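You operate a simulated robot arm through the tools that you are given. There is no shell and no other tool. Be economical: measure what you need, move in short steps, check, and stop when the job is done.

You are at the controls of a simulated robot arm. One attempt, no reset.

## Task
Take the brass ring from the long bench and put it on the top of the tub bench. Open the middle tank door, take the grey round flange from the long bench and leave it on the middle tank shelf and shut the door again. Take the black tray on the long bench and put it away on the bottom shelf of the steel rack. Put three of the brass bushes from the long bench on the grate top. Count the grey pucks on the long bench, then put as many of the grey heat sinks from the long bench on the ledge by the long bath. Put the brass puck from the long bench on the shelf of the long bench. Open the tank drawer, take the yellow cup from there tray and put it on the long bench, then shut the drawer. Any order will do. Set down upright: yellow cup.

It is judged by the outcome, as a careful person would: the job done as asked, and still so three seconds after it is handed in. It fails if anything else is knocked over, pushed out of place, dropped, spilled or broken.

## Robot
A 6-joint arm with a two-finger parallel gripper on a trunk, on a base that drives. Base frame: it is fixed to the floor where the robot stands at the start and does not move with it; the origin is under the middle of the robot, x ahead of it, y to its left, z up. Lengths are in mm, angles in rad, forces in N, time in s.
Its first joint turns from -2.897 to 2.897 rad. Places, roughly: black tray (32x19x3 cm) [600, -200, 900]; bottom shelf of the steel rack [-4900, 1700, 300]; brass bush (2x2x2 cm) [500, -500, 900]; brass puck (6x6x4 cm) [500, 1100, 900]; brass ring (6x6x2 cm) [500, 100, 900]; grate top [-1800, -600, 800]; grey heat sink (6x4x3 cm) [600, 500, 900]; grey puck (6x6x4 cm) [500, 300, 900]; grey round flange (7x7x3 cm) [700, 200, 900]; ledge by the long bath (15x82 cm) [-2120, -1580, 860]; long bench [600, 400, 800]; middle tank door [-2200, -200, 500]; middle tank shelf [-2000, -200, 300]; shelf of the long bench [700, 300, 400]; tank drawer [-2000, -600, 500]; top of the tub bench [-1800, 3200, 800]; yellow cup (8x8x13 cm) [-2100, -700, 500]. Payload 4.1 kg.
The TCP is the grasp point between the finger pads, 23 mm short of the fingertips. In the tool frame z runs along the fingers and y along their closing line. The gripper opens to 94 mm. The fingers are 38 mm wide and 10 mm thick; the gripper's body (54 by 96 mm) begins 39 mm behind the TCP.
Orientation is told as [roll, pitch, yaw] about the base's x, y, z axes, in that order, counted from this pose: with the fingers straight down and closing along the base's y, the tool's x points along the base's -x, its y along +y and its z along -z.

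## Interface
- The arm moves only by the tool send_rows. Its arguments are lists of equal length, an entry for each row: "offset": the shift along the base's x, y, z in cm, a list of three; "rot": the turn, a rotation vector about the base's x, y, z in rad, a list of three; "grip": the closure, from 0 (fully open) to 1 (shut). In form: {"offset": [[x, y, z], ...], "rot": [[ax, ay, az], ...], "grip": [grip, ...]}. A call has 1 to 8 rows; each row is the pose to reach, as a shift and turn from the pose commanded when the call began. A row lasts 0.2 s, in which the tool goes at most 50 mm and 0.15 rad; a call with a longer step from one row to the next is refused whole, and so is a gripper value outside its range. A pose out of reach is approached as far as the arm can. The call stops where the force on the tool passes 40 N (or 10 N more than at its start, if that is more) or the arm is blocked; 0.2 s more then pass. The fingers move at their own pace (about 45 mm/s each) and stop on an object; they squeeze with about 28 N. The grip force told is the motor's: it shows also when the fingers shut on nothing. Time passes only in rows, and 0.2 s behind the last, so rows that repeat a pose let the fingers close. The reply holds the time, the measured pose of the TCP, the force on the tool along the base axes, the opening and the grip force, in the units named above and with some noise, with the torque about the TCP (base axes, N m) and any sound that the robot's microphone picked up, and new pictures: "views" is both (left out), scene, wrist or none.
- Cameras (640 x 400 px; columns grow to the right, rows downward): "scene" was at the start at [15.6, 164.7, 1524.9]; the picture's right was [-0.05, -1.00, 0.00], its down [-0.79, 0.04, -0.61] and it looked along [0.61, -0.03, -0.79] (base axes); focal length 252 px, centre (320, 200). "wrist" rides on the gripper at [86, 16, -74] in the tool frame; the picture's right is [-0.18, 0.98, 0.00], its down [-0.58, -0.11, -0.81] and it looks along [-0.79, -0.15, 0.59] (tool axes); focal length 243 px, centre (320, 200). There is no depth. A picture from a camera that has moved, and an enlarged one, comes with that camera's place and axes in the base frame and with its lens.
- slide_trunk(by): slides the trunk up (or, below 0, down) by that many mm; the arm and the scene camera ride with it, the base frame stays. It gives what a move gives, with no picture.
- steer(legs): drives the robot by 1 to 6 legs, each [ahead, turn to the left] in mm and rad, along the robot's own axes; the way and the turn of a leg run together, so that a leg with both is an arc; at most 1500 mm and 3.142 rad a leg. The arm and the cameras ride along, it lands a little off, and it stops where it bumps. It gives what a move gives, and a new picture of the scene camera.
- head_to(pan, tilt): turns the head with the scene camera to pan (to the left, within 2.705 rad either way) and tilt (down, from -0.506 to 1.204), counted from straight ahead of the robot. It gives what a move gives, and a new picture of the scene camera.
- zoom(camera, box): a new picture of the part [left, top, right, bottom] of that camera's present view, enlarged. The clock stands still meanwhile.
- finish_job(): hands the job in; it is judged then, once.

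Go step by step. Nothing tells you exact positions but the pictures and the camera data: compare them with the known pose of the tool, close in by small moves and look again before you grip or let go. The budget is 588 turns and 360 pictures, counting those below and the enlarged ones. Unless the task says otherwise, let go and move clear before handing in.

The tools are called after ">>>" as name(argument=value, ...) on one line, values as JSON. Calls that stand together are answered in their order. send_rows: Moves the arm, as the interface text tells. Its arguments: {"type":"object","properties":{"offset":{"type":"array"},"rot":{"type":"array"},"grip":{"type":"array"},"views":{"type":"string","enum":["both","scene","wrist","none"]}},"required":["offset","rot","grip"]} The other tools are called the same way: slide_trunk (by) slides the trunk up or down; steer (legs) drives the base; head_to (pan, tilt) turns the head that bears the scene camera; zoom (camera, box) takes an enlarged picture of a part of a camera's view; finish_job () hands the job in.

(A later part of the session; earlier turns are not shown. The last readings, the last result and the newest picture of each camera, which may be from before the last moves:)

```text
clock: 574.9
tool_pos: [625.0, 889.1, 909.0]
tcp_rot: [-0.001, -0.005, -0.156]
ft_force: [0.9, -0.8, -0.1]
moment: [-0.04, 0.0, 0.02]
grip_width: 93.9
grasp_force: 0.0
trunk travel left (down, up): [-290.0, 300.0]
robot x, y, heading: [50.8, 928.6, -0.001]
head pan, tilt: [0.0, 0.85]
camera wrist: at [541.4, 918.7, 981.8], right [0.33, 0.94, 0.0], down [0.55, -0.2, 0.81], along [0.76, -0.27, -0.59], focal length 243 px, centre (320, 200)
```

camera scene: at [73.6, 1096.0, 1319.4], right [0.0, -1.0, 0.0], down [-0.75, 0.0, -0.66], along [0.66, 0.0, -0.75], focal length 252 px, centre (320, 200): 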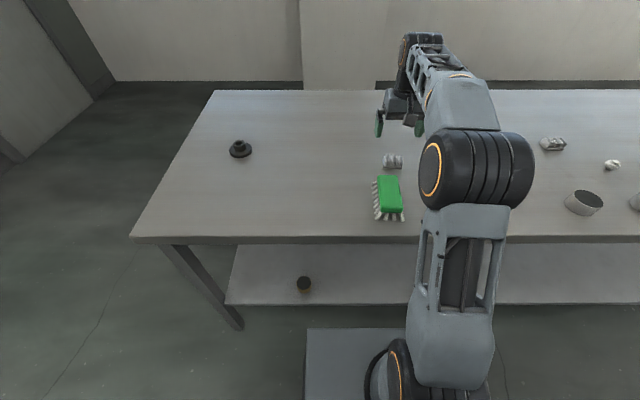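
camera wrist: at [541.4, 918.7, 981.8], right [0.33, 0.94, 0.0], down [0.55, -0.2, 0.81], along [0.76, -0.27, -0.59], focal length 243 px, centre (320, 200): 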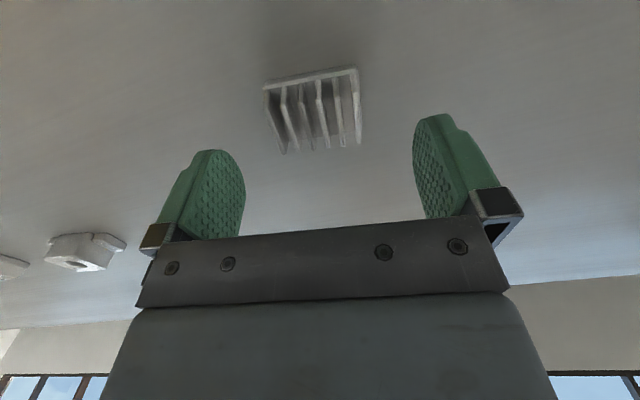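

>>> send_rows(offset=[[-0.1, 0, -1.5], [-0.1, 0, -3.1], [-0.1, 0, -3.1], [-0.1, 0, -3.1], [-0.1, 0, -3.1], [-0.1, 0, -3.1]], rot=[[0, 0, 0], [0, 0, 0], [0, 0, 0], [0, 0, 0], [0, 0, 0], [0, 0, 0]], grip=[0, 0, 1, 1, 1, 1], views="none")

>>> send_rows(offset=[[0, 0, 2], [0, 0, 6], [-3, 0, 9], [-6.5, 0, 12], [-10, 0, 15], [-13.5, 0, 18]], rot=[[0, 0, 0], [0, 0, 0], [0, 0, 0], [0, 0, 0], [0, 0, 0], [0, 0, 0]], grip=[1, 1, 1, 1, 1, 1], views="wrist")

```text
clock: 576.3
tool_pos: [621.7, 889.6, 875.7]
tcp_rot: [-0.001, -0.005, -0.153]
ft_force: [0.3, 0.3, 0.3]
moment: [0.01, -0.04, 0.0]
grip_width: 51.7
grasp_force: 27.9
trunk travel left (down, up): [-290.0, 300.0]
robot x, y, heading: [50.1, 923.5, -0.004]
head pan, tilt: [0.0, 0.85]
```

```text
clock: 577.7
tool_pos: [489.5, 890.2, 1055.4]
tcp_rot: [-0.001, -0.003, -0.151]
ft_force: [-0.8, 0.3, -0.6]
moment: [0.0, 0.02, -0.01]
grip_width: 51.4
grasp_force: 28.4
trunk travel left (down, up): [-290.0, 300.0]
robot x, y, heading: [54.7, 925.2, -0.0]
head pan, tilt: [0.0, 0.85]
camera wrist: at [405.4, 920.7, 1127.6], right [0.33, 0.94, 0.0], down [0.55, -0.2, 0.81], along [0.76, -0.27, -0.59], focal length 243 px, centre (320, 200)
```

wrist: 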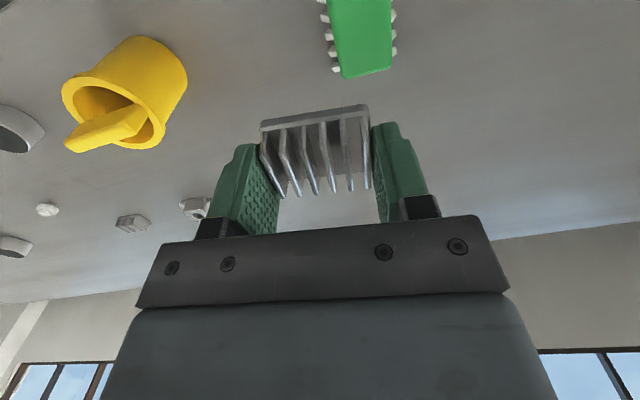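

Held. Drive to the ledge again.

>>> steer(legs=[[-250, 0], [0, 2.54], [1280, 0], [0, 0.6], [1500, 0], [190, 0]])

```text
clock: 601.2
tool_pos: [-3332.4, 1719.3, 1054.2]
tcp_rot: [-0.001, -0.005, 2.976]
ft_force: [-0.3, 0.7, -0.4]
moment: [0.0, 0.01, -0.03]
grip_width: 51.6
grasp_force: 27.9
trunk travel left (down, up): [-290.0, 300.0]
robot x, y, heading: [-2895.1, 1681.7, 3.131]
head pan, tilt: [0.0, 0.85]
camera scene: at [-2917.2, 1513.6, 1319.4], right [0.01, 1.0, 0.0], down [0.75, -0.01, -0.66], along [-0.66, 0.01, -0.75], focal length 252 px, centre (320, 200)
```

scene: 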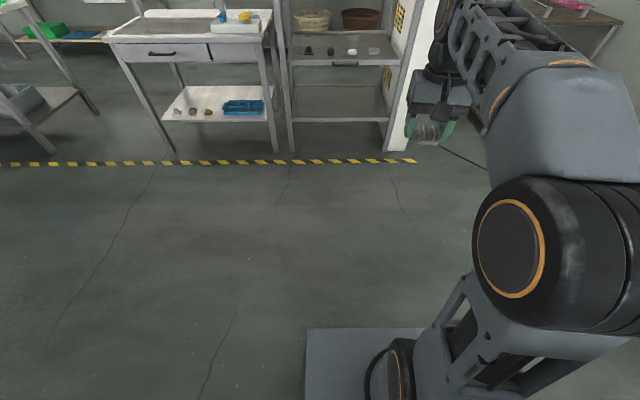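

>>> steer(legs=[[0, 1.58], [1500, 0], [1500, 0], [410, 0], [0, 1.572]])

```text
clock: 625.3
tool_pos: [-2501.7, -1741.9, 1053.4]
tcp_rot: [0.001, -0.006, -0.178]
ft_force: [0.6, -0.4, 0.4]
moment: [-0.02, 0.03, -0.02]
grip_width: 51.5
grasp_force: 28.3
trunk travel left (down, up): [-290.0, 300.0]
robot x, y, heading: [-2936.5, -1696.1, -0.028]
head pan, tilt: [0.0, 0.85]
camera scene: at [-2911.0, -1527.7, 1319.4], right [-0.03, -1.0, 0.0], down [-0.75, 0.02, -0.66], along [0.66, -0.02, -0.75], focal length 252 px, centre (320, 200)
```

scene: 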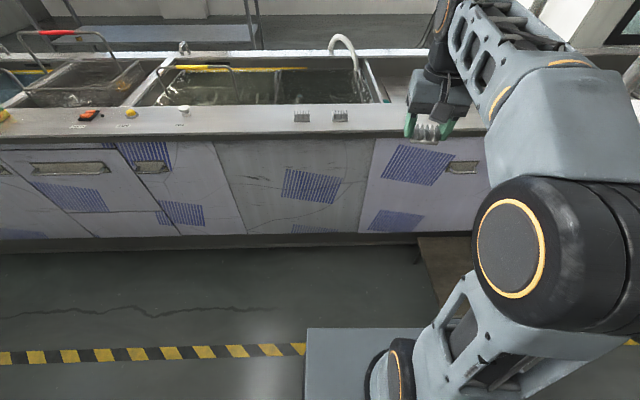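

>>> steer(legs=[[0, 0.028], [320, 0]])

>>> send_rows(offset=[[2, -0.3, -4], [3.8, -0.5, -8], [3.8, -0.5, -12], [3.8, -0.5, -14.5]], rot=[[0, 0, 0.07], [0, 0, 0.15], [0, 0, 0.15], [0, 0, 0.15]], grip=[1, 1, 1, 1], views="wrist")

```text
clock: 627.8
tool_pos: [-2173.9, -1734.7, 1054.1]
tcp_rot: [0.001, -0.006, -0.158]
ft_force: [0.2, -0.1, -1.8]
moment: [0.0, 0.02, 0.05]
grip_width: 51.8
grasp_force: 28.3
trunk travel left (down, up): [-290.0, 300.0]
robot x, y, heading: [-2610.2, -1696.0, -0.007]
head pan, tilt: [0.0, 0.85]
camera scene: at [-2589.2, -1528.4, 1319.4], right [-0.01, -1.0, 0.0], down [-0.75, 0.0, -0.66], along [0.66, 0.0, -0.75], focal length 252 px, centre (320, 200)
```

scene: 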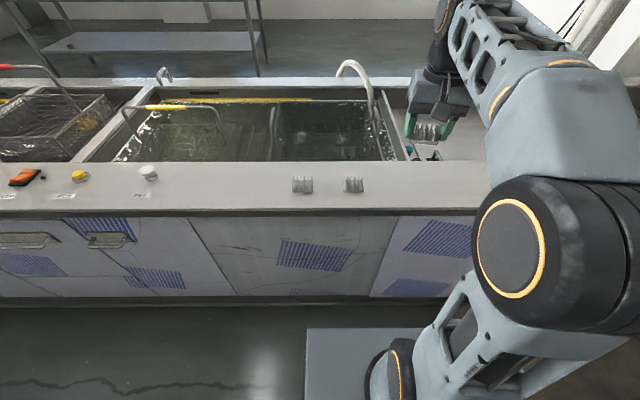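

```text
clock: 628.8
tool_pos: [-2135.8, -1740.7, 907.7]
tcp_rot: [0.0, -0.004, -0.006]
ft_force: [0.4, 0.5, -1.1]
moment: [-0.02, -0.01, -0.01]
grip_width: 51.4
grasp_force: 27.9
trunk travel left (down, up): [-290.0, 300.0]
robot x, y, heading: [-2607.5, -1694.4, -0.009]
head pan, tilt: [0.0, 0.85]
camera wrist: at [-2223.6, -1723.1, 981.3], right [0.19, 0.98, 0.0], down [0.58, -0.11, 0.81], along [0.79, -0.15, -0.59], focal length 243 px, centre (320, 200)
```

wrist: 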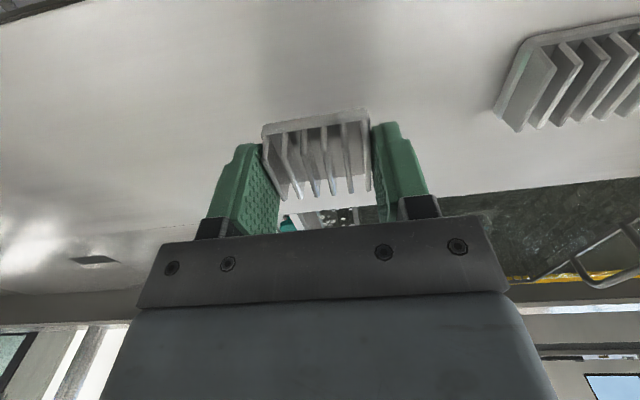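

>>> send_rows(offset=[[0, 0, -1], [0, 0, -1.6], [0, 0, -2], [0, 0, -2.3], [0, 0, -2.6]], rot=[[0, 0, 0], [0, 0, 0], [0, 0, 0], [0, 0, 0], [0, 0, 0]], grip=[1, 1, 1, 1, 1], views="none")

>>> send_rows(offset=[[0, 0, 0.1], [0, 0, 0.1], [0, 0, 0.1], [0, 0, 0.1], [0, 0, 3], [0, 0, 7.5], [-3, 0, 11], [-7, 0, 13]], rot=[[0, 0, 0], [0, 0, 0], [0, 0, 0], [0, 0, 0], [0, 0, 0], [0, 0, 0], [0, 0, 0], [0, 0, 0]], grip=[1, 0.5, 0.2, 0, 0, 0, 0, 0], views="wrist")

```text
clock: 630.0
tool_pos: [-2135.9, -1739.8, 885.1]
tcp_rot: [0.001, -0.013, -0.006]
ft_force: [-0.4, 0.0, 23.5]
moment: [-0.03, 0.09, -0.02]
grip_width: 52.0
grasp_force: 28.0
trunk travel left (down, up): [-290.0, 300.0]
robot x, y, heading: [-2607.8, -1696.2, -0.01]
head pan, tilt: [0.0, 0.85]
```

```text
clock: 631.8
tool_pos: [-2206.7, -1739.5, 1011.6]
tcp_rot: [0.001, -0.003, -0.008]
ft_force: [0.2, 0.6, 0.4]
moment: [0.01, 0.03, 0.0]
grip_width: 94.0
grasp_force: 0.1
trunk travel left (down, up): [-290.0, 300.0]
robot x, y, heading: [-2610.1, -1695.8, -0.01]
head pan, tilt: [0.0, 0.85]
camera wrist: at [-2293.6, -1721.2, 1084.9], right [0.19, 0.98, 0.0], down [0.58, -0.11, 0.81], along [0.79, -0.15, -0.59], focal length 243 px, centre (320, 200)
```

wrist: 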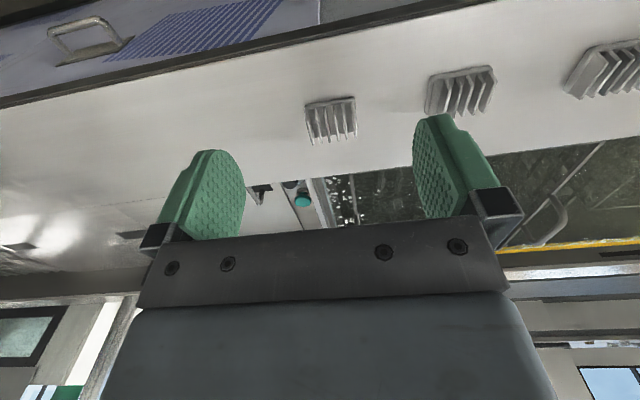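

All three heat sinks are on the ledge. On the way back I'll inspect the grate.

>>> steer(legs=[[-330, 0], [0, 1.581], [1080, 0]])

>>> slide_trunk(by=280)

>>> head_to(pan=-1.45, tilt=0.6)

>>> zoom(camera="scene", box=[220, 100, 480, 260])

```text
clock: 642.9
tool_pos: [-2910.5, -216.8, 1010.7]
tcp_rot: [0.0, -0.005, 1.573]
ft_force: [0.3, -0.1, -0.4]
moment: [0.01, 0.0, -0.03]
grip_width: 94.1
grasp_force: 0.1
trunk travel left (down, up): [-290.0, 300.0]
robot x, y, heading: [-2948.3, -620.8, 1.573]
head pan, tilt: [0.0, 0.85]
camera scene: at [-3114.7, -600.0, 1319.4], right [1.0, 0.0, 0.0], down [0.0, -0.75, -0.66], along [0.0, 0.66, -0.75], focal length 252 px, centre (320, 200)
```

scene: 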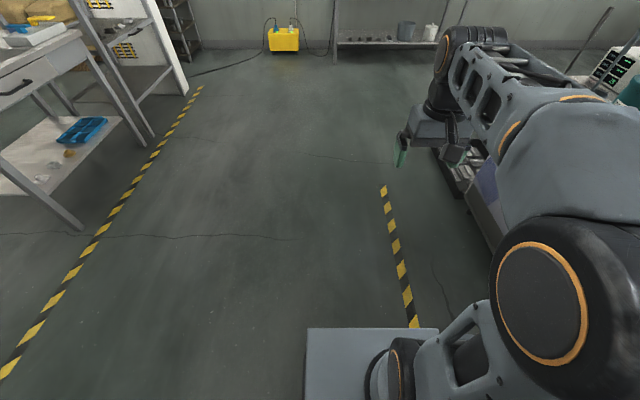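

```text
clock: 645.8
tool_pos: [-2910.3, -215.9, 1292.1]
tcp_rot: [0.0, -0.005, 1.572]
ft_force: [-0.7, -0.3, -0.5]
moment: [-0.01, 0.0, -0.01]
grip_width: 94.0
grasp_force: 0.0
trunk travel left (down, up): [-570.0, 20.0]
robot x, y, heading: [-2950.3, -621.7, 1.574]
head pan, tilt: [0.0, 0.85]
```

```text
clock: 647.3
tool_pos: [-2910.6, -216.2, 1292.0]
tcp_rot: [0.0, -0.004, 1.572]
ft_force: [-0.9, -0.2, 0.3]
moment: [-0.01, 0.01, 0.0]
grip_width: 94.1
grasp_force: 0.0
trunk travel left (down, up): [-570.0, 20.0]
robot x, y, heading: [-2951.0, -619.1, 1.574]
head pan, tilt: [-1.45, 0.6]
camera scene: at [-3026.9, -667.3, 1620.3], right [0.12, -0.99, 0.0], down [-0.56, -0.07, -0.83], along [0.82, 0.1, -0.56], focal length 252 px, centre (320, 200)
```

scene: 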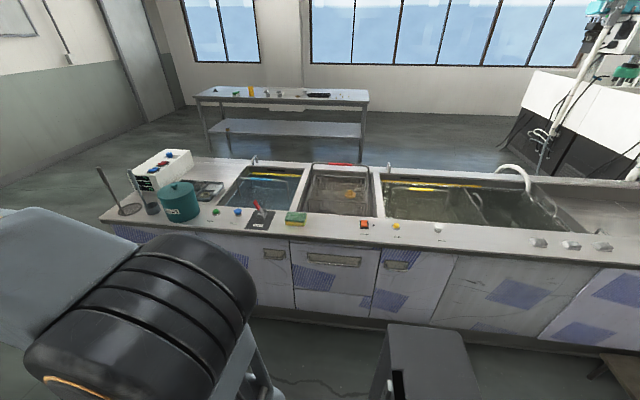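

```text
2.46 times, centred on (350, 180) of scene
camera zoom: at [-3026.9, -667.3, 1620.3], right [0.12, -0.99, 0.0], down [-0.56, -0.07, -0.83], along [0.82, 0.1, -0.56], focal length 620 px, centre (246, 249)
```

zoom: 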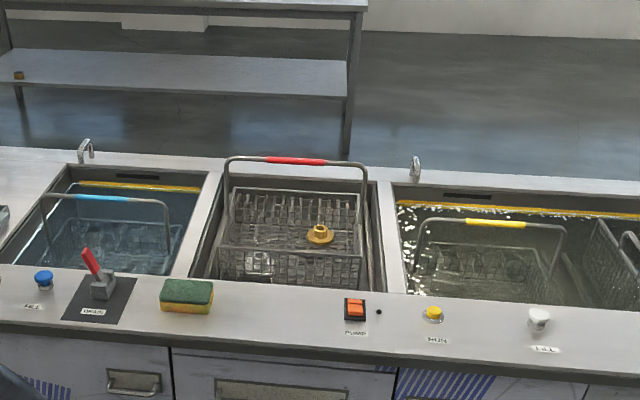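

The grate's free strips around the basket are narrow; I'll view it from the bench side with the first bush. Drive back to the bushes' end of the bench.

>>> slide_trunk(by=-250)

>>> steer(legs=[[1500, 0], [780, 0], [0, -1.571], [1500, 0]])

>>> steer(legs=[[0, -1.017], [1240, 0], [1230, 0], [0, 1.017]])

>>> head_to(pan=-0.1, tilt=0.85)

```text
clock: 649.9
tool_pos: [-2910.9, -217.1, 1040.6]
tcp_rot: [0.0, -0.006, 1.573]
ft_force: [0.0, 0.8, 0.5]
moment: [-0.01, 0.0, 0.01]
grip_width: 94.1
grasp_force: 0.1
trunk travel left (down, up): [-320.0, 270.0]
robot x, y, heading: [-2950.0, -618.7, 1.571]
head pan, tilt: [-1.45, 0.6]
```

```text
clock: 672.0
tool_pos: [-1094.7, 1599.4, 1043.4]
tcp_rot: [0.001, -0.005, -0.007]
ft_force: [-1.1, 0.0, 0.7]
moment: [-0.02, 0.02, -0.01]
grip_width: 94.1
grasp_force: 0.1
trunk travel left (down, up): [-320.0, 270.0]
robot x, y, heading: [-1495.6, 1640.8, -0.003]
head pan, tilt: [-1.45, 0.6]
camera scene: at [-1545.0, 1723.1, 1370.3], right [-0.99, -0.11, 0.0], down [-0.06, 0.56, -0.83], along [0.09, -0.82, -0.56], focal length 252 px, centre (320, 200)
```

scene: 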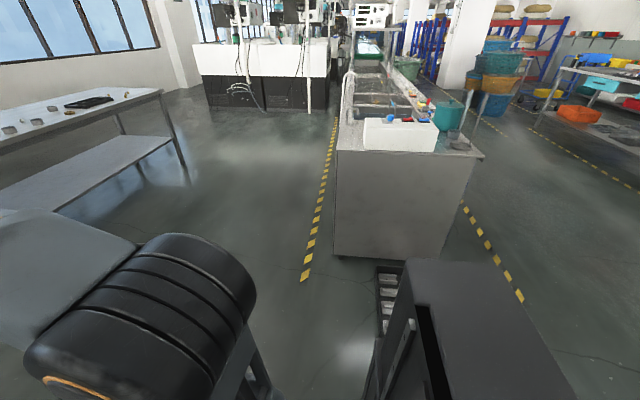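

```text
clock: 689.2
tool_pos: [138.7, -544.0, 1041.6]
tcp_rot: [0.001, -0.006, -0.021]
ft_force: [0.4, -0.3, -0.3]
moment: [-0.01, -0.02, 0.01]
grip_width: 94.3
grasp_force: 0.1
trunk travel left (down, up): [-320.0, 270.0]
robot x, y, heading: [-261.7, -500.3, -0.021]
head pan, tilt: [-1.45, 0.6]
camera scene: at [-310.1, -414.3, 1370.3], right [-0.99, -0.1, 0.0], down [-0.06, 0.56, -0.83], along [0.08, -0.82, -0.56], focal length 252 px, centre (320, 200)
```

scene: 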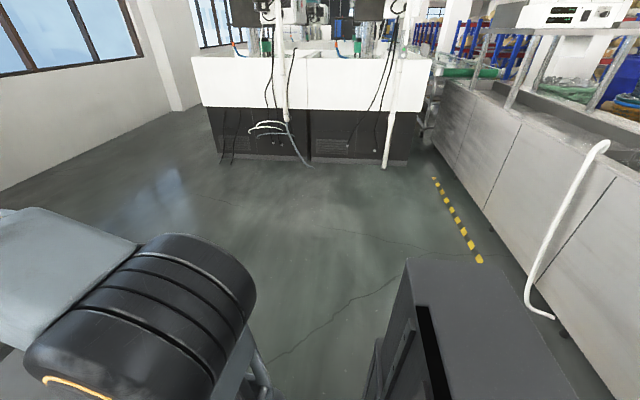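

```text
clock: 690.7
tool_pos: [139.0, -544.6, 1040.3]
tcp_rot: [0.0, -0.005, -0.022]
ft_force: [-0.6, 0.2, 0.3]
moment: [-0.03, 0.01, -0.02]
grip_width: 94.3
grasp_force: 0.1
trunk travel left (down, up): [-320.0, 270.0]
robot x, y, heading: [-263.0, -495.6, -0.024]
head pan, tilt: [-0.099, 0.85]
camera scene: at [-241.4, -335.8, 1349.4], right [-0.12, -0.99, 0.0], down [-0.75, 0.09, -0.66], along [0.66, -0.08, -0.75], focal length 252 px, centre (320, 200)
```

scene: 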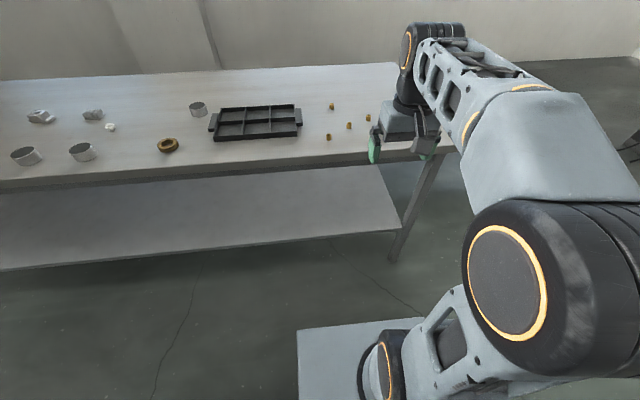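

Four bushes are in view: ≈[468,-448], [524,-531], [567,-608], [663,-488]. Move in for the nearest ones.

>>> steer(legs=[[0, 0.022], [250, 0]])

>>> send_rows(offset=[[2, 3, -3], [4, 6, -6], [5, 9, -8]], rot=[[0, 0, 0], [0, 0, 0], [0, 0, 0]], grip=[0, 0, 0], views="both")

```text
clock: 692.9
tool_pos: [389.7, -531.7, 1040.9]
tcp_rot: [-0.001, -0.005, 0.005]
ft_force: [0.4, 0.5, 1.2]
moment: [-0.01, 0.02, -0.01]
grip_width: 94.0
grasp_force: 0.0
trunk travel left (down, up): [-320.0, 270.0]
robot x, y, heading: [-11.0, -494.3, 0.003]
head pan, tilt: [-0.099, 0.85]
camera scene: at [4.5, -334.4, 1349.4], right [-0.09, -1.0, 0.0], down [-0.75, 0.07, -0.66], along [0.66, -0.06, -0.75], focal length 252 px, centre (320, 200)
```

scene: 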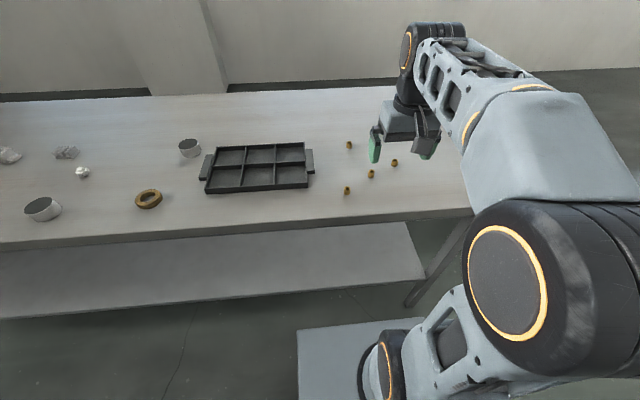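

```text
clock: 693.7
tool_pos: [441.8, -442.0, 962.0]
tcp_rot: [-0.003, -0.005, 0.004]
ft_force: [0.3, 0.3, -1.0]
moment: [0.01, -0.01, 0.01]
grip_width: 94.1
grasp_force: 0.2
trunk travel left (down, up): [-320.0, 270.0]
robot x, y, heading: [-13.6, -495.1, 0.002]
head pan, tilt: [-0.099, 0.85]
camera scene: at [4.6, -334.4, 1349.4], right [-0.09, -1.0, 0.0], down [-0.75, 0.07, -0.66], along [0.66, -0.06, -0.75], focal length 252 px, centre (320, 200)
camera wrist: at [353.6, -425.8, 1034.4], right [0.18, 0.98, 0.0], down [0.58, -0.11, 0.81], along [0.8, -0.14, -0.59], focal length 243 px, centre (320, 200)
```

scene: 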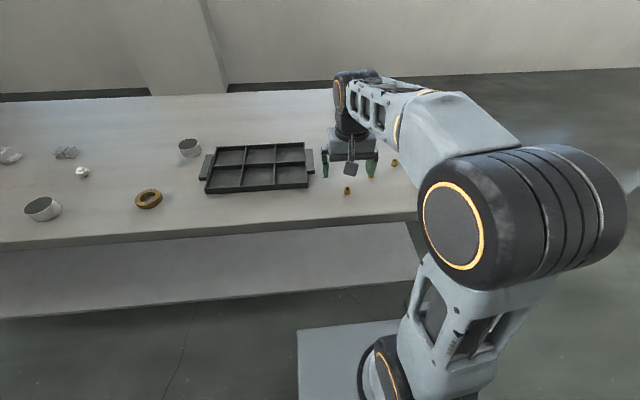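
wrist: 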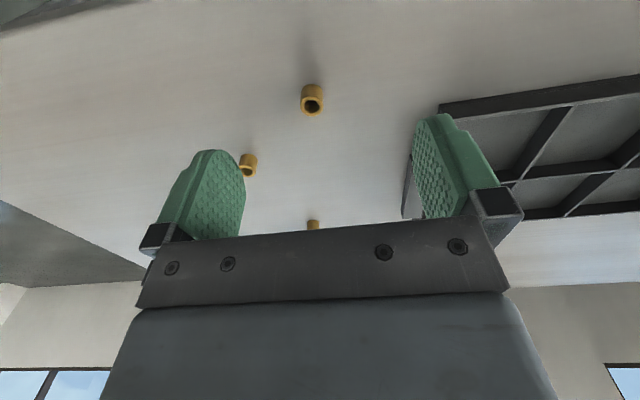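

No further pucks at this end: three grey pucks in all, matching the three heat sinks moved. Bush 1 is at ≈[458, -449]; descend with the fingers half closed.

>>> send_rows(offset=[[1, -0.4, -3], [1.6, -0.7, -5.5]], rot=[[0, 0, 0], [0, 0, 0]], grip=[0.45, 0.45], views="wrist")

```text
clock: 694.3
tool_pos: [457.0, -449.6, 907.2]
tcp_rot: [0.001, -0.006, 0.003]
ft_force: [-0.1, -0.7, 0.0]
moment: [-0.03, 0.01, 0.0]
grip_width: 51.6
grasp_force: 0.1
trunk travel left (down, up): [-320.0, 270.0]
robot x, y, heading: [-10.0, -498.1, 0.006]
head pan, tilt: [-0.099, 0.85]
camera wrist: at [369.6, -433.7, 979.7], right [0.18, 0.98, 0.0], down [0.58, -0.11, 0.81], along [0.8, -0.14, -0.59], focal length 243 px, centre (320, 200)
```

wrist: 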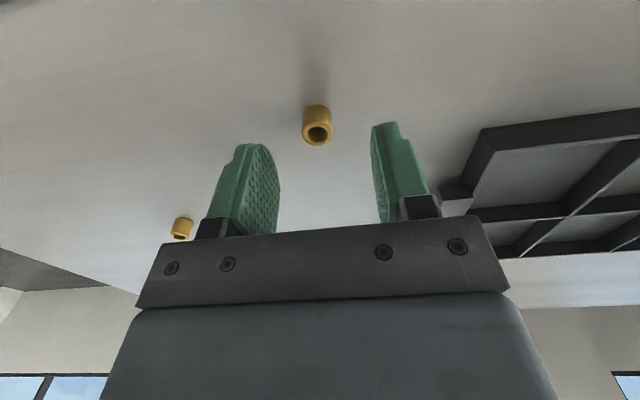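

>>> send_rows(offset=[[-0.2, 0, -1.4], [-0.2, 0, -2.6], [-0.2, 0, -2.6], [-0.2, 0, -2.6], [-0.2, 0, -2.6]], rot=[[0, 0, 0], [0, 0, 0], [0, 0, 0], [0, 0, 0], [0, 0, 0]], grip=[0.45, 0.45, 1, 1, 1], views="wrist")

```text
clock: 695.5
tool_pos: [454.7, -450.4, 879.6]
tcp_rot: [0.0, -0.006, 0.005]
ft_force: [-0.4, 1.2, 0.3]
moment: [-0.01, 0.01, 0.03]
grip_width: 16.6
grasp_force: 28.4
trunk travel left (down, up): [-320.0, 270.0]
robot x, y, heading: [-12.2, -496.0, 0.002]
head pan, tilt: [-0.099, 0.85]
camera wrist: at [366.9, -433.7, 953.0], right [0.18, 0.98, 0.0], down [0.58, -0.11, 0.81], along [0.8, -0.14, -0.59], focal length 243 px, centre (320, 200)
```

wrist: 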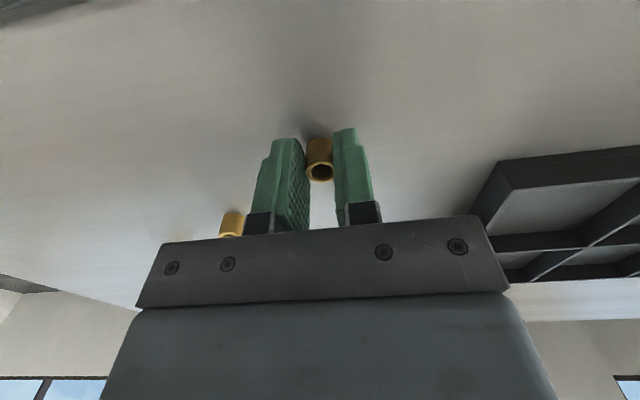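

Bush gripped (16.6 mm). Lift, and turn toward the tanks' near side to see the grate.

>>> send_rows(offset=[[0, 0, 3], [0, 0, 7], [-2, 0, 11], [-4, 0, 15], [-6, 0, 19]], rot=[[0, 0, 0], [0, 0, 0], [0, 0, 0], [0, 0, 0], [0, 0, 0]], grip=[1, 1, 1, 1, 1], views="none")

>>> steer(legs=[[-200, 0], [0, 3.14], [600, 0]])

>>> head_to(pan=0.05, tilt=0.6)

```text
clock: 696.7
tool_pos: [395.2, -451.1, 1072.2]
tcp_rot: [-0.001, -0.006, 0.005]
ft_force: [0.1, 0.7, -0.2]
moment: [-0.03, -0.02, -0.01]
grip_width: 16.4
grasp_force: 27.9
trunk travel left (down, up): [-320.0, 270.0]
robot x, y, heading: [-11.0, -499.5, 0.007]
head pan, tilt: [-0.099, 0.85]
```

```text
clock: 708.6
tool_pos: [-1211.8, -546.7, 1070.7]
tcp_rot: [0.001, -0.005, -3.132]
ft_force: [0.0, -0.7, -1.0]
moment: [-0.02, -0.03, 0.03]
grip_width: 16.5
grasp_force: 27.7
trunk travel left (down, up): [-320.0, 270.0]
robot x, y, heading: [-805.6, -500.4, -3.133]
head pan, tilt: [-0.099, 0.85]
camera scene: at [-819.2, -658.5, 1349.4], right [0.09, 1.0, 0.0], down [0.75, -0.07, -0.66], along [-0.66, 0.06, -0.75], focal length 252 px, centre (320, 200)
```

scene: 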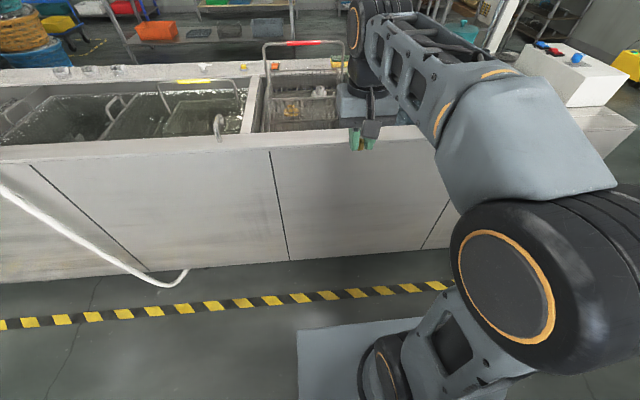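

```text
clock: 709.4
tool_pos: [-1212.6, -546.3, 1072.0]
tcp_rot: [-0.002, -0.006, -3.133]
ft_force: [-0.5, 0.1, -0.4]
moment: [0.0, -0.01, -0.03]
grip_width: 16.6
grasp_force: 27.8
trunk travel left (down, up): [-320.0, 270.0]
robot x, y, heading: [-805.3, -502.3, -3.139]
head pan, tilt: [0.051, 0.6]
camera scene: at [-829.7, -670.8, 1370.3], right [-0.06, 1.0, 0.0], down [0.56, 0.03, -0.82], along [-0.82, -0.05, -0.57], focal length 252 px, centre (320, 200)
```

scene: 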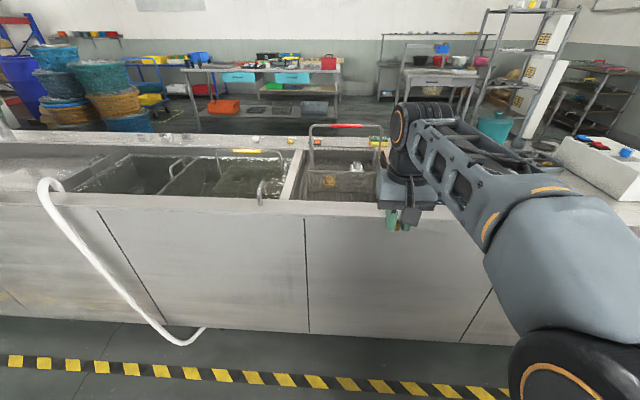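

>>> steer(legs=[[250, 0]])

>>> head_to(pan=-0.0, tilt=0.85)

>>> zoom(camera="scene", box=[240, 90, 420, 210])

```text
clock: 711.2
tool_pos: [-1463.3, -548.6, 1070.7]
tcp_rot: [0.0, -0.006, -3.136]
ft_force: [0.1, 0.4, -0.4]
moment: [0.04, 0.0, 0.0]
grip_width: 16.7
grasp_force: 28.0
trunk travel left (down, up): [-320.0, 270.0]
robot x, y, heading: [-1054.7, -503.9, -3.138]
head pan, tilt: [0.051, 0.6]
camera scene: at [-1081.2, -672.9, 1370.3], right [-0.06, 1.0, 0.0], down [0.56, 0.03, -0.83], along [-0.82, -0.05, -0.56], focal length 252 px, centre (320, 200)
```

scene: 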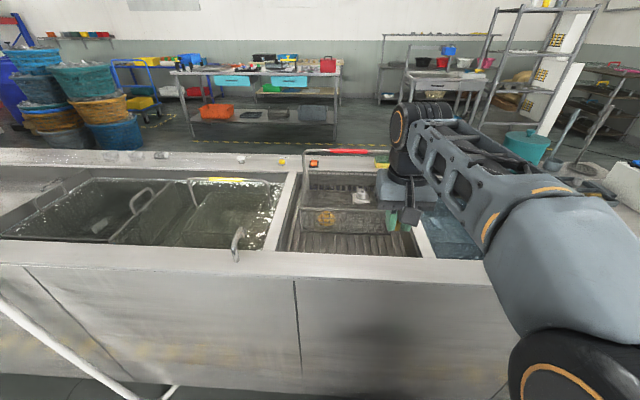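

```text
clock: 712.0
tool_pos: [-1463.0, -548.4, 1072.4]
tcp_rot: [-0.001, -0.004, -3.136]
ft_force: [0.2, -0.3, -0.1]
moment: [-0.01, -0.01, 0.02]
grip_width: 16.5
grasp_force: 28.1
trunk travel left (down, up): [-320.0, 270.0]
robot x, y, heading: [-1054.1, -503.1, -3.141]
head pan, tilt: [0.0, 0.85]
camera scene: at [-1071.3, -668.4, 1349.5], right [-0.01, 1.0, 0.0], down [0.75, 0.01, -0.66], along [-0.66, -0.01, -0.75], focal length 252 px, centre (320, 200)
```

scene: 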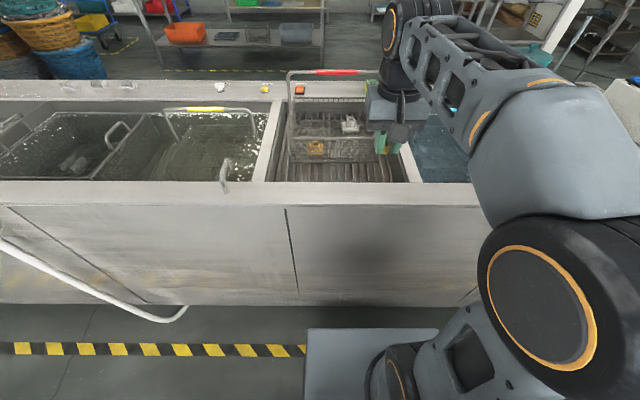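

```text
3.33 times, centred on (330, 150) of scene
camera zoom: at [-1071.3, -668.4, 1349.5], right [-0.01, 1.0, 0.0], down [0.75, 0.01, -0.66], along [-0.66, -0.01, -0.75], focal length 840 px, centre (287, 367)
```

zoom: 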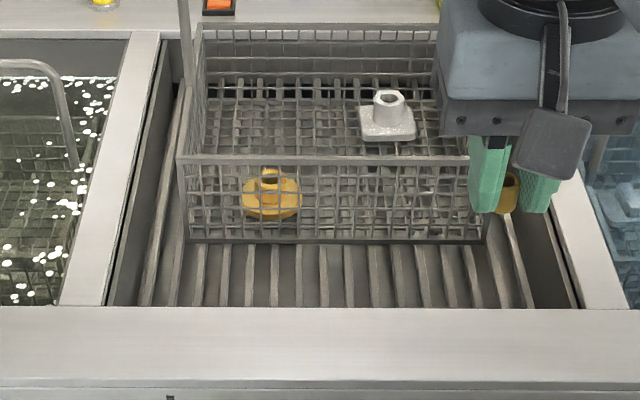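

Excellent — on this side the grate has a free strip ~150 mm wide (x≈-1570…-1725) in front of the basket. Move closer and look with the wrist camera.

>>> steer(legs=[[75, 0]])

>>> send_rows(offset=[[-3, -1.5, -3], [-6, -3, -6], [-9, -4.5, -9], [-10, -5, -13]], rot=[[0, 0, 0], [0, 0, 0], [0, 0, 0], [0, 0, 0]], grip=[1, 1, 1, 1], views="both")

>>> zoom(camera="wrist", box=[200, 0, 460, 180])

```text
clock: 713.0
tool_pos: [-1538.4, -549.1, 1071.3]
tcp_rot: [0.002, -0.006, -3.136]
ft_force: [-0.1, -0.2, -1.0]
moment: [-0.01, 0.0, 0.05]
grip_width: 16.5
grasp_force: 28.5
trunk travel left (down, up): [-320.0, 270.0]
robot x, y, heading: [-1128.4, -508.7, -3.134]
head pan, tilt: [0.0, 0.85]
camera scene: at [-1145.7, -669.0, 1349.4], right [-0.01, 1.0, 0.0], down [0.75, 0.01, -0.66], along [-0.66, -0.01, -0.75], focal length 252 px, centre (320, 200)
```

scene: 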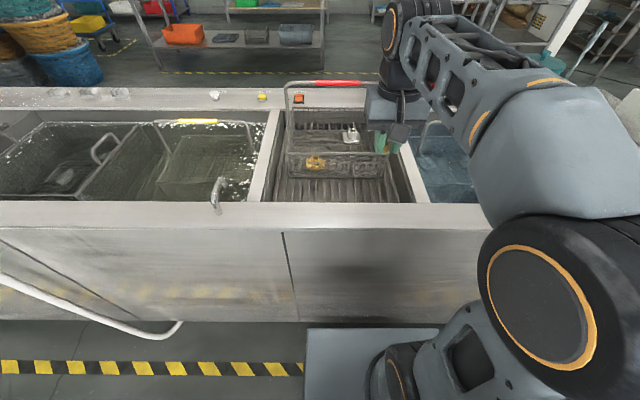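

```text
clock: 714.0
tool_pos: [-1638.5, -600.1, 940.5]
tcp_rot: [0.0, -0.005, -3.132]
ft_force: [-0.3, 0.7, 0.2]
moment: [0.0, 0.0, -0.01]
grip_width: 16.5
grasp_force: 28.2
trunk travel left (down, up): [-320.0, 270.0]
robot x, y, heading: [-1129.2, -504.6, -3.13]
head pan, tilt: [0.0, 0.85]
camera scene: at [-1145.8, -669.0, 1349.4], right [-0.01, 1.0, 0.0], down [0.75, 0.01, -0.66], along [-0.66, -0.01, -0.75], focal length 252 px, centre (320, 200)
camera wrist: at [-1552.1, -614.8, 1013.6], right [-0.18, -0.98, 0.0], down [-0.58, 0.1, 0.81], along [-0.8, 0.14, -0.59], focal length 243 px, centre (320, 200)
```

scene: 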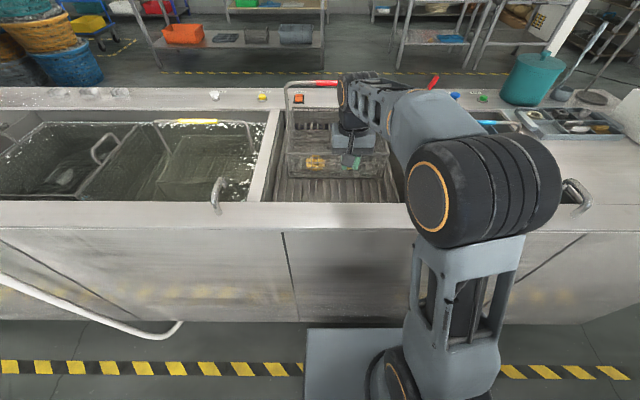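
wrist: 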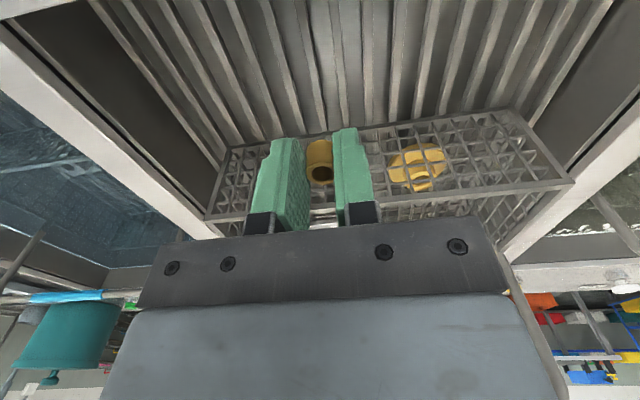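

```text
2.22 times, centred on (330, 90) of wrist
camera zoom: at [-1552.1, -614.8, 1013.6], right [-0.18, -0.98, 0.0], down [-0.58, 0.1, 0.81], along [-0.8, 0.14, -0.59], focal length 539 px, centre (298, 444)
```

zoom: 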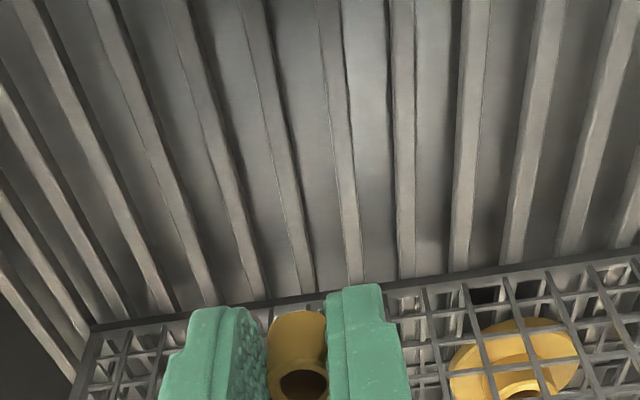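

The grate has bars every ~23 mm; a bush can bridge two bars. I'll aim between bars at y≈-603, x≈-1645 and lower with contact sensing.

>>> send_rows(offset=[[-0.6, -0.2, -4], [-0.6, -0.2, -8], [-0.6, -0.2, -9.2]], rot=[[0, 0, 0], [0, 0, 0], [0, 0, 0]], grip=[1, 1, 1], views="wrist")

>>> zoom(camera="wrist", box=[220, 60, 420, 200])

```text
clock: 714.8
tool_pos: [-1643.5, -600.2, 847.9]
tcp_rot: [0.001, -0.006, -3.135]
ft_force: [-0.4, -0.7, -1.2]
moment: [0.0, 0.04, -0.04]
grip_width: 16.4
grasp_force: 27.9
trunk travel left (down, up): [-320.0, 270.0]
robot x, y, heading: [-1125.6, -505.4, -3.136]
head pan, tilt: [0.0, 0.85]
camera wrist: at [-1556.9, -615.7, 921.0], right [-0.18, -0.98, 0.0], down [-0.58, 0.1, 0.81], along [-0.8, 0.14, -0.59], focal length 243 px, centre (320, 200)
```

wrist: 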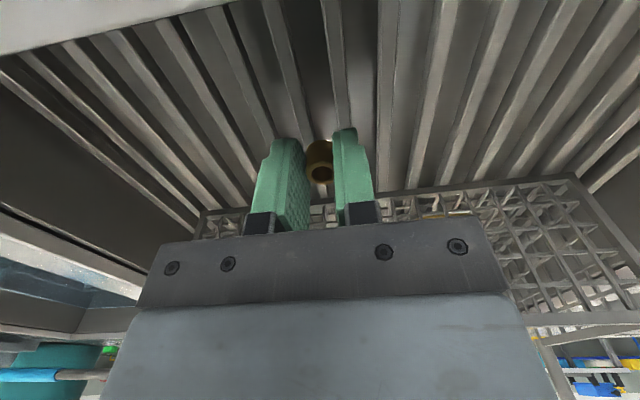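

```text
2.86 times, centred on (320, 130) of wrist
camera zoom: at [-1556.9, -615.7, 921.0], right [-0.18, -0.98, 0.0], down [-0.58, 0.1, 0.81], along [-0.8, 0.14, -0.59], focal length 693 px, centre (320, 400)
```

zoom: 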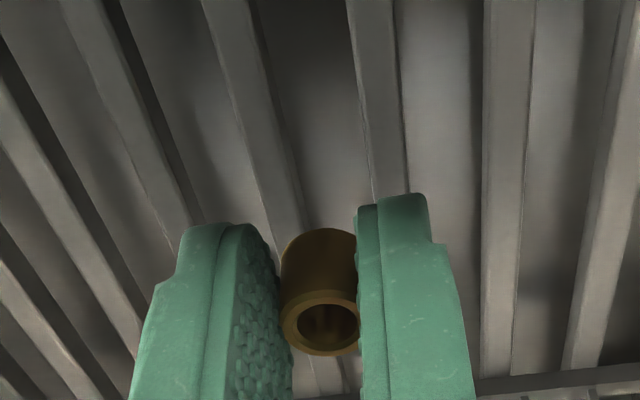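

The bush sits almost over a gap; shift 2 mm in -y and lower gently.

>>> send_rows(offset=[[0, -0.2, -0.5], [0, -0.2, -0.9], [0, -0.2, -1.3], [0, -0.2, -1.7], [0, -0.2, -2.1]], rot=[[0, 0, 0], [0, 0, 0], [0, 0, 0], [0, 0, 0], [0, 0, 0]], grip=[1, 1, 1, 1, 1], views="none")

```text
clock: 716.0
tool_pos: [-1645.7, -604.0, 828.7]
tcp_rot: [0.0, -0.006, -3.135]
ft_force: [0.7, 2.2, 9.5]
moment: [0.06, 0.01, -0.02]
grip_width: 16.7
grasp_force: 28.3
trunk travel left (down, up): [-320.0, 270.0]
robot x, y, heading: [-1128.8, -503.3, -3.136]
head pan, tilt: [0.0, 0.85]
```

Contact at the bar tops (z≈799). Release gently and rise.

>>> send_rows(offset=[[0, 0, 0.1], [0, 0, 0.1], [0, 0, 0.1], [0, 0, 0.1], [0, 0, 1.5], [0, 0, 5], [0, 0, 9]], rot=[[0, 0, 0], [0, 0, 0], [0, 0, 0], [0, 0, 0], [0, 0, 0], [0, 0, 0], [0, 0, 0]], grip=[1, 0.7, 0.6, 0.6, 0.6, 0.6, 0.6], views="wrist")

>>> zoom(camera="wrist", box=[220, 20, 420, 160])

```text
clock: 717.6
tool_pos: [-1644.6, -602.9, 919.0]
tcp_rot: [0.001, -0.005, -3.136]
ft_force: [-0.1, 0.1, -0.1]
moment: [0.01, -0.02, 0.0]
grip_width: 37.7
grasp_force: 0.0
trunk travel left (down, up): [-320.0, 270.0]
robot x, y, heading: [-1126.9, -504.4, -3.135]
head pan, tilt: [0.0, 0.85]
camera wrist: at [-1558.6, -617.2, 992.0], right [-0.18, -0.98, 0.0], down [-0.58, 0.1, 0.81], along [-0.8, 0.14, -0.59], focal length 243 px, centre (320, 200)
```

wrist: 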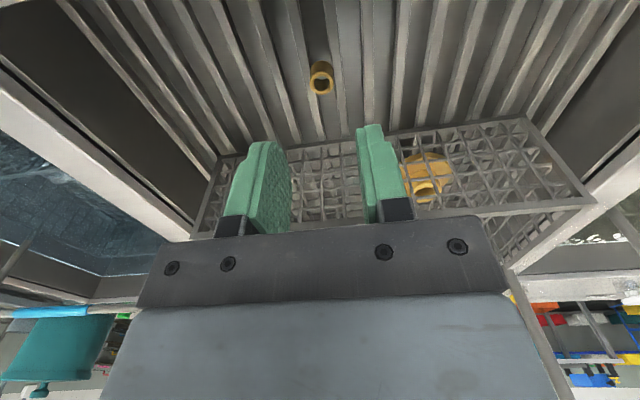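

```text
2.86 times, centred on (320, 90) of wrist
camera zoom: at [-1558.6, -617.2, 992.0], right [-0.18, -0.98, 0.0], down [-0.58, 0.1, 0.81], along [-0.8, 0.14, -0.59], focal length 693 px, centre (320, 514)
```

zoom: 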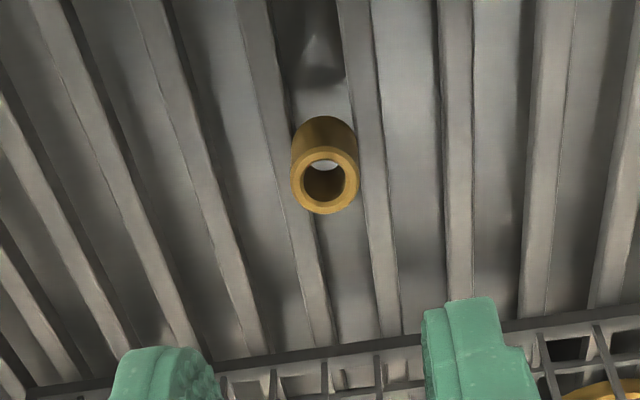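

The bush stands steadily across the bars. Fetch the second.

>>> send_rows(offset=[[3, 1, 4.0], [6, 2, 7], [9, 3, 10], [12, 4, 13]], rot=[[0, 0, 0], [0, 0, 0], [0, 0, 0], [0, 0, 0]], grip=[0.5, 0.5, 0.5, 0.5], views="none")

>>> steer(legs=[[-450, 0], [0, 3.136], [670, 0]])

```text
refused: row 1 steps farther than a row can; nothing moved
```

```text
clock: 731.1
tool_pos: [505.3, -334.6, 916.4]
tcp_rot: [0.0, -0.004, 0.062]
ft_force: [-0.4, 1.0, -1.1]
moment: [-0.01, 0.03, -0.03]
grip_width: 37.4
grasp_force: 0.0
trunk travel left (down, up): [-320.0, 270.0]
robot x, y, heading: [-1.5, -464.4, 0.065]
head pan, tilt: [0.0, 0.85]
camera scene: at [4.0, -292.0, 1349.4], right [0.06, -1.0, 0.0], down [-0.75, -0.05, -0.66], along [0.66, 0.04, -0.75], focal length 252 px, centre (320, 200)
```

scene: 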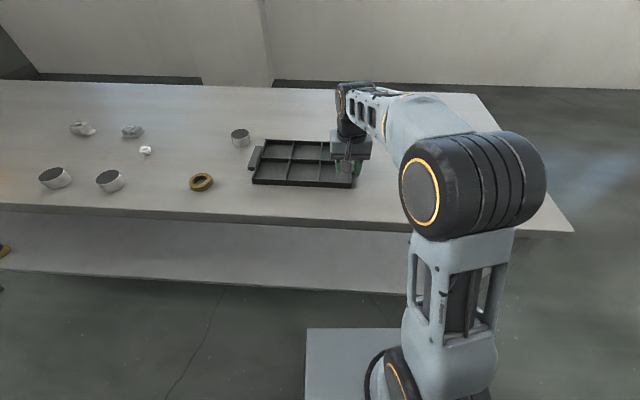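

The raise had been refused, but nothing was touched. Raise now and move over to bush 2 near [524, -531].

>>> send_rows(offset=[[0, 0, 4.5], [0, -4.5, 5.5], [0, -9.2, 5.5], [0, -14, 5.5], [0, -18, 5.5]], rot=[[0, 0, 0], [0, 0, -0.03], [0, 0, -0.06], [0, 0, -0.06], [0, 0, -0.06]], grip=[0.5, 0.5, 0.5, 0.5, 0.5], views="wrist")

```text
clock: 732.3
tool_pos: [503.2, -516.1, 973.7]
tcp_rot: [0.0, -0.005, 0.003]
ft_force: [0.2, 0.8, -0.7]
moment: [0.02, 0.02, 0.0]
grip_width: 47.0
grasp_force: 0.0
trunk travel left (down, up): [-320.0, 270.0]
robot x, y, heading: [-5.0, -461.1, 0.066]
head pan, tilt: [0.0, 0.85]
camera wrist: at [416.6, -498.5, 1047.1], right [0.18, 0.98, 0.0], down [0.58, -0.11, 0.81], along [0.8, -0.15, -0.59], focal length 243 px, centre (320, 200)
```

wrist: 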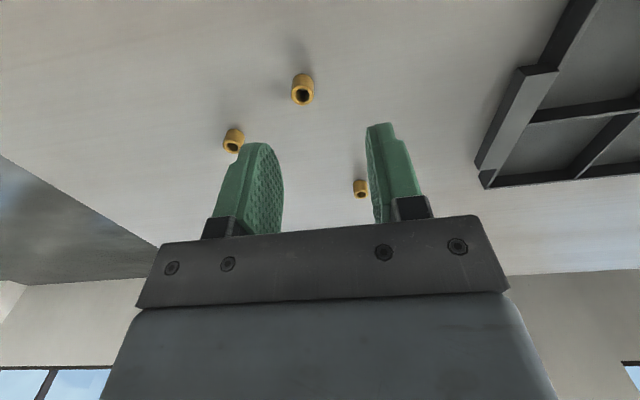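

>>> send_rows(offset=[[0.6, -0.8, -3.5], [1.2, -1.5, -6.8]], rot=[[0, 0, 0], [0, 0, 0]], grip=[0.5, 0.5], views="wrist")

```text
clock: 732.9
tool_pos: [515.7, -531.1, 904.8]
tcp_rot: [0.0, -0.005, 0.002]
ft_force: [-0.1, 0.1, -0.5]
moment: [0.03, 0.0, -0.01]
grip_width: 47.0
grasp_force: 0.1
trunk travel left (down, up): [-320.0, 270.0]
robot x, y, heading: [-4.8, -457.9, 0.066]
head pan, tilt: [0.0, 0.85]
camera wrist: at [429.2, -514.1, 977.9], right [0.18, 0.98, 0.0], down [0.58, -0.11, 0.81], along [0.8, -0.15, -0.59], focal length 243 px, centre (320, 200)
```

wrist: 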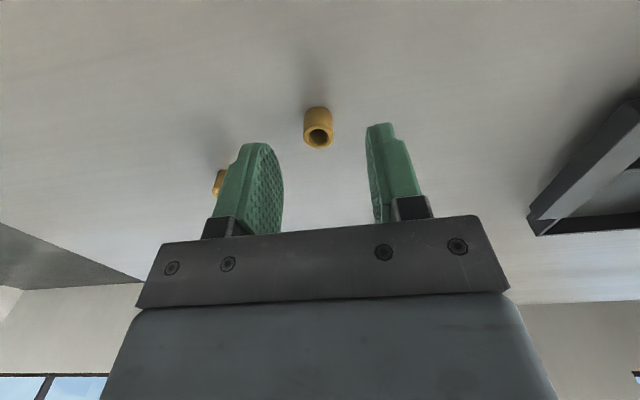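

>>> send_rows(offset=[[-0.1, 0, -1.4], [-0.1, 0, -2.5], [-0.1, 0, -2.5], [-0.1, 0, -2.5], [-0.1, 0, -2.5]], rot=[[0, 0, 0], [0, 0, 0], [0, 0, 0], [0, 0, 0], [0, 0, 0]], grip=[0.5, 0.5, 1, 1, 1], views="none")

>>> send_rows(offset=[[0, 0, 3], [0, 0, 7], [-2, 0, 11], [-4, 0, 15], [-7, 0, 18], [-11, 0, 19]], rot=[[0, 0, 0], [0, 0, 0], [0, 0, 0], [0, 0, 0], [0, 0, 0], [0, 0, 0]], grip=[1, 1, 1, 1, 1, 1], views="none")

```text
clock: 734.1
tool_pos: [515.7, -530.7, 880.9]
tcp_rot: [0.002, -0.004, 0.004]
ft_force: [0.3, -0.1, -0.8]
moment: [0.03, -0.02, 0.02]
grip_width: 16.7
grasp_force: 28.0
trunk travel left (down, up): [-320.0, 270.0]
robot x, y, heading: [-0.1, -460.6, 0.068]
head pan, tilt: [0.0, 0.85]
```

```text
clock: 735.5
tool_pos: [404.2, -527.4, 1073.1]
tcp_rot: [-0.001, -0.004, 0.004]
ft_force: [-0.4, 0.1, -0.1]
moment: [-0.02, 0.01, 0.0]
grip_width: 16.3
grasp_force: 27.4
trunk travel left (down, up): [-320.0, 270.0]
robot x, y, heading: [-4.6, -461.0, 0.064]
head pan, tilt: [0.0, 0.85]
```

>>> steer(legs=[[-200, 0], [0, 3.235], [925, 0], [0, -0.158]])

```text
refused: 3.235 is not a number from -3.14159 to 3.14159
```

>>> steer(legs=[[-200, 0], [0, -3.048], [925, 0], [0, -0.158]])

```text
clock: 749.5
tool_pos: [-1530.9, -474.6, 1072.6]
tcp_rot: [0.0, -0.006, 3.045]
ft_force: [0.0, -0.4, 1.0]
moment: [-0.03, 0.03, 0.03]
grip_width: 16.5
grasp_force: 27.7
trunk travel left (down, up): [-320.0, 270.0]
robot x, y, heading: [-1134.0, -577.6, 3.101]
head pan, tilt: [0.0, 0.85]
camera scene: at [-1154.9, -744.3, 1349.4], right [0.04, 1.0, 0.0], down [0.75, -0.03, -0.66], along [-0.66, 0.02, -0.75], focal length 252 px, centre (320, 200)
```

scene: 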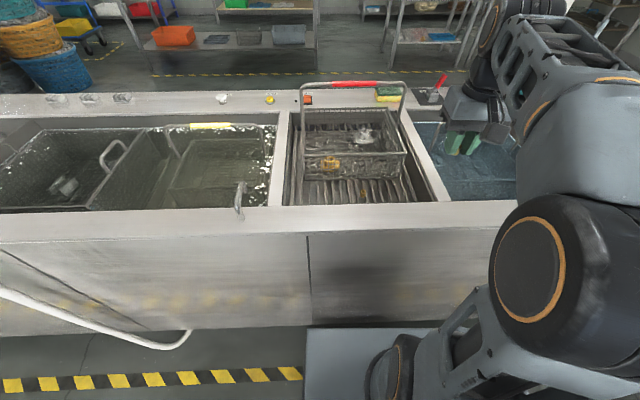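

>>> send_rows(offset=[[-2.5, -4, 0], [-5, -8, 0], [-7.5, -12, -1], [-9.5, -15.5, -4], [-11.4, -17.4, -8], [-11.4, -17.4, -12.5], [-11.4, -17.4, -15]], rot=[[0, 0, 0.03], [0, 0, 0.06], [0, 0, 0.09], [0, 0, 0.09], [0, 0, 0.09], [0, 0, 0.09], [0, 0, 0.09]], grip=[1, 1, 1, 1, 1, 1, 1], views="wrist")

>>> zoom(camera="wrist", box=[220, 20, 420, 160])

```text
refused: row 4 steps farther than a row can; nothing moved
```

```text
2.86 times, centred on (320, 90) of wrist
camera zoom: at [-1447.5, -497.7, 1146.1], right [-0.28, -0.96, 0.0], down [-0.56, 0.16, 0.81], along [-0.78, 0.22, -0.59], focal length 693 px, centre (320, 514)
```

zoom: 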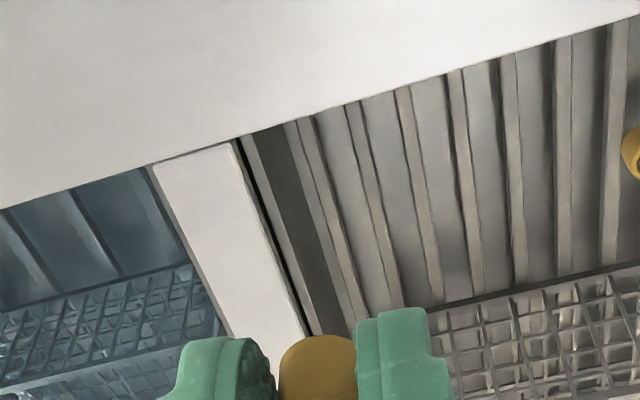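

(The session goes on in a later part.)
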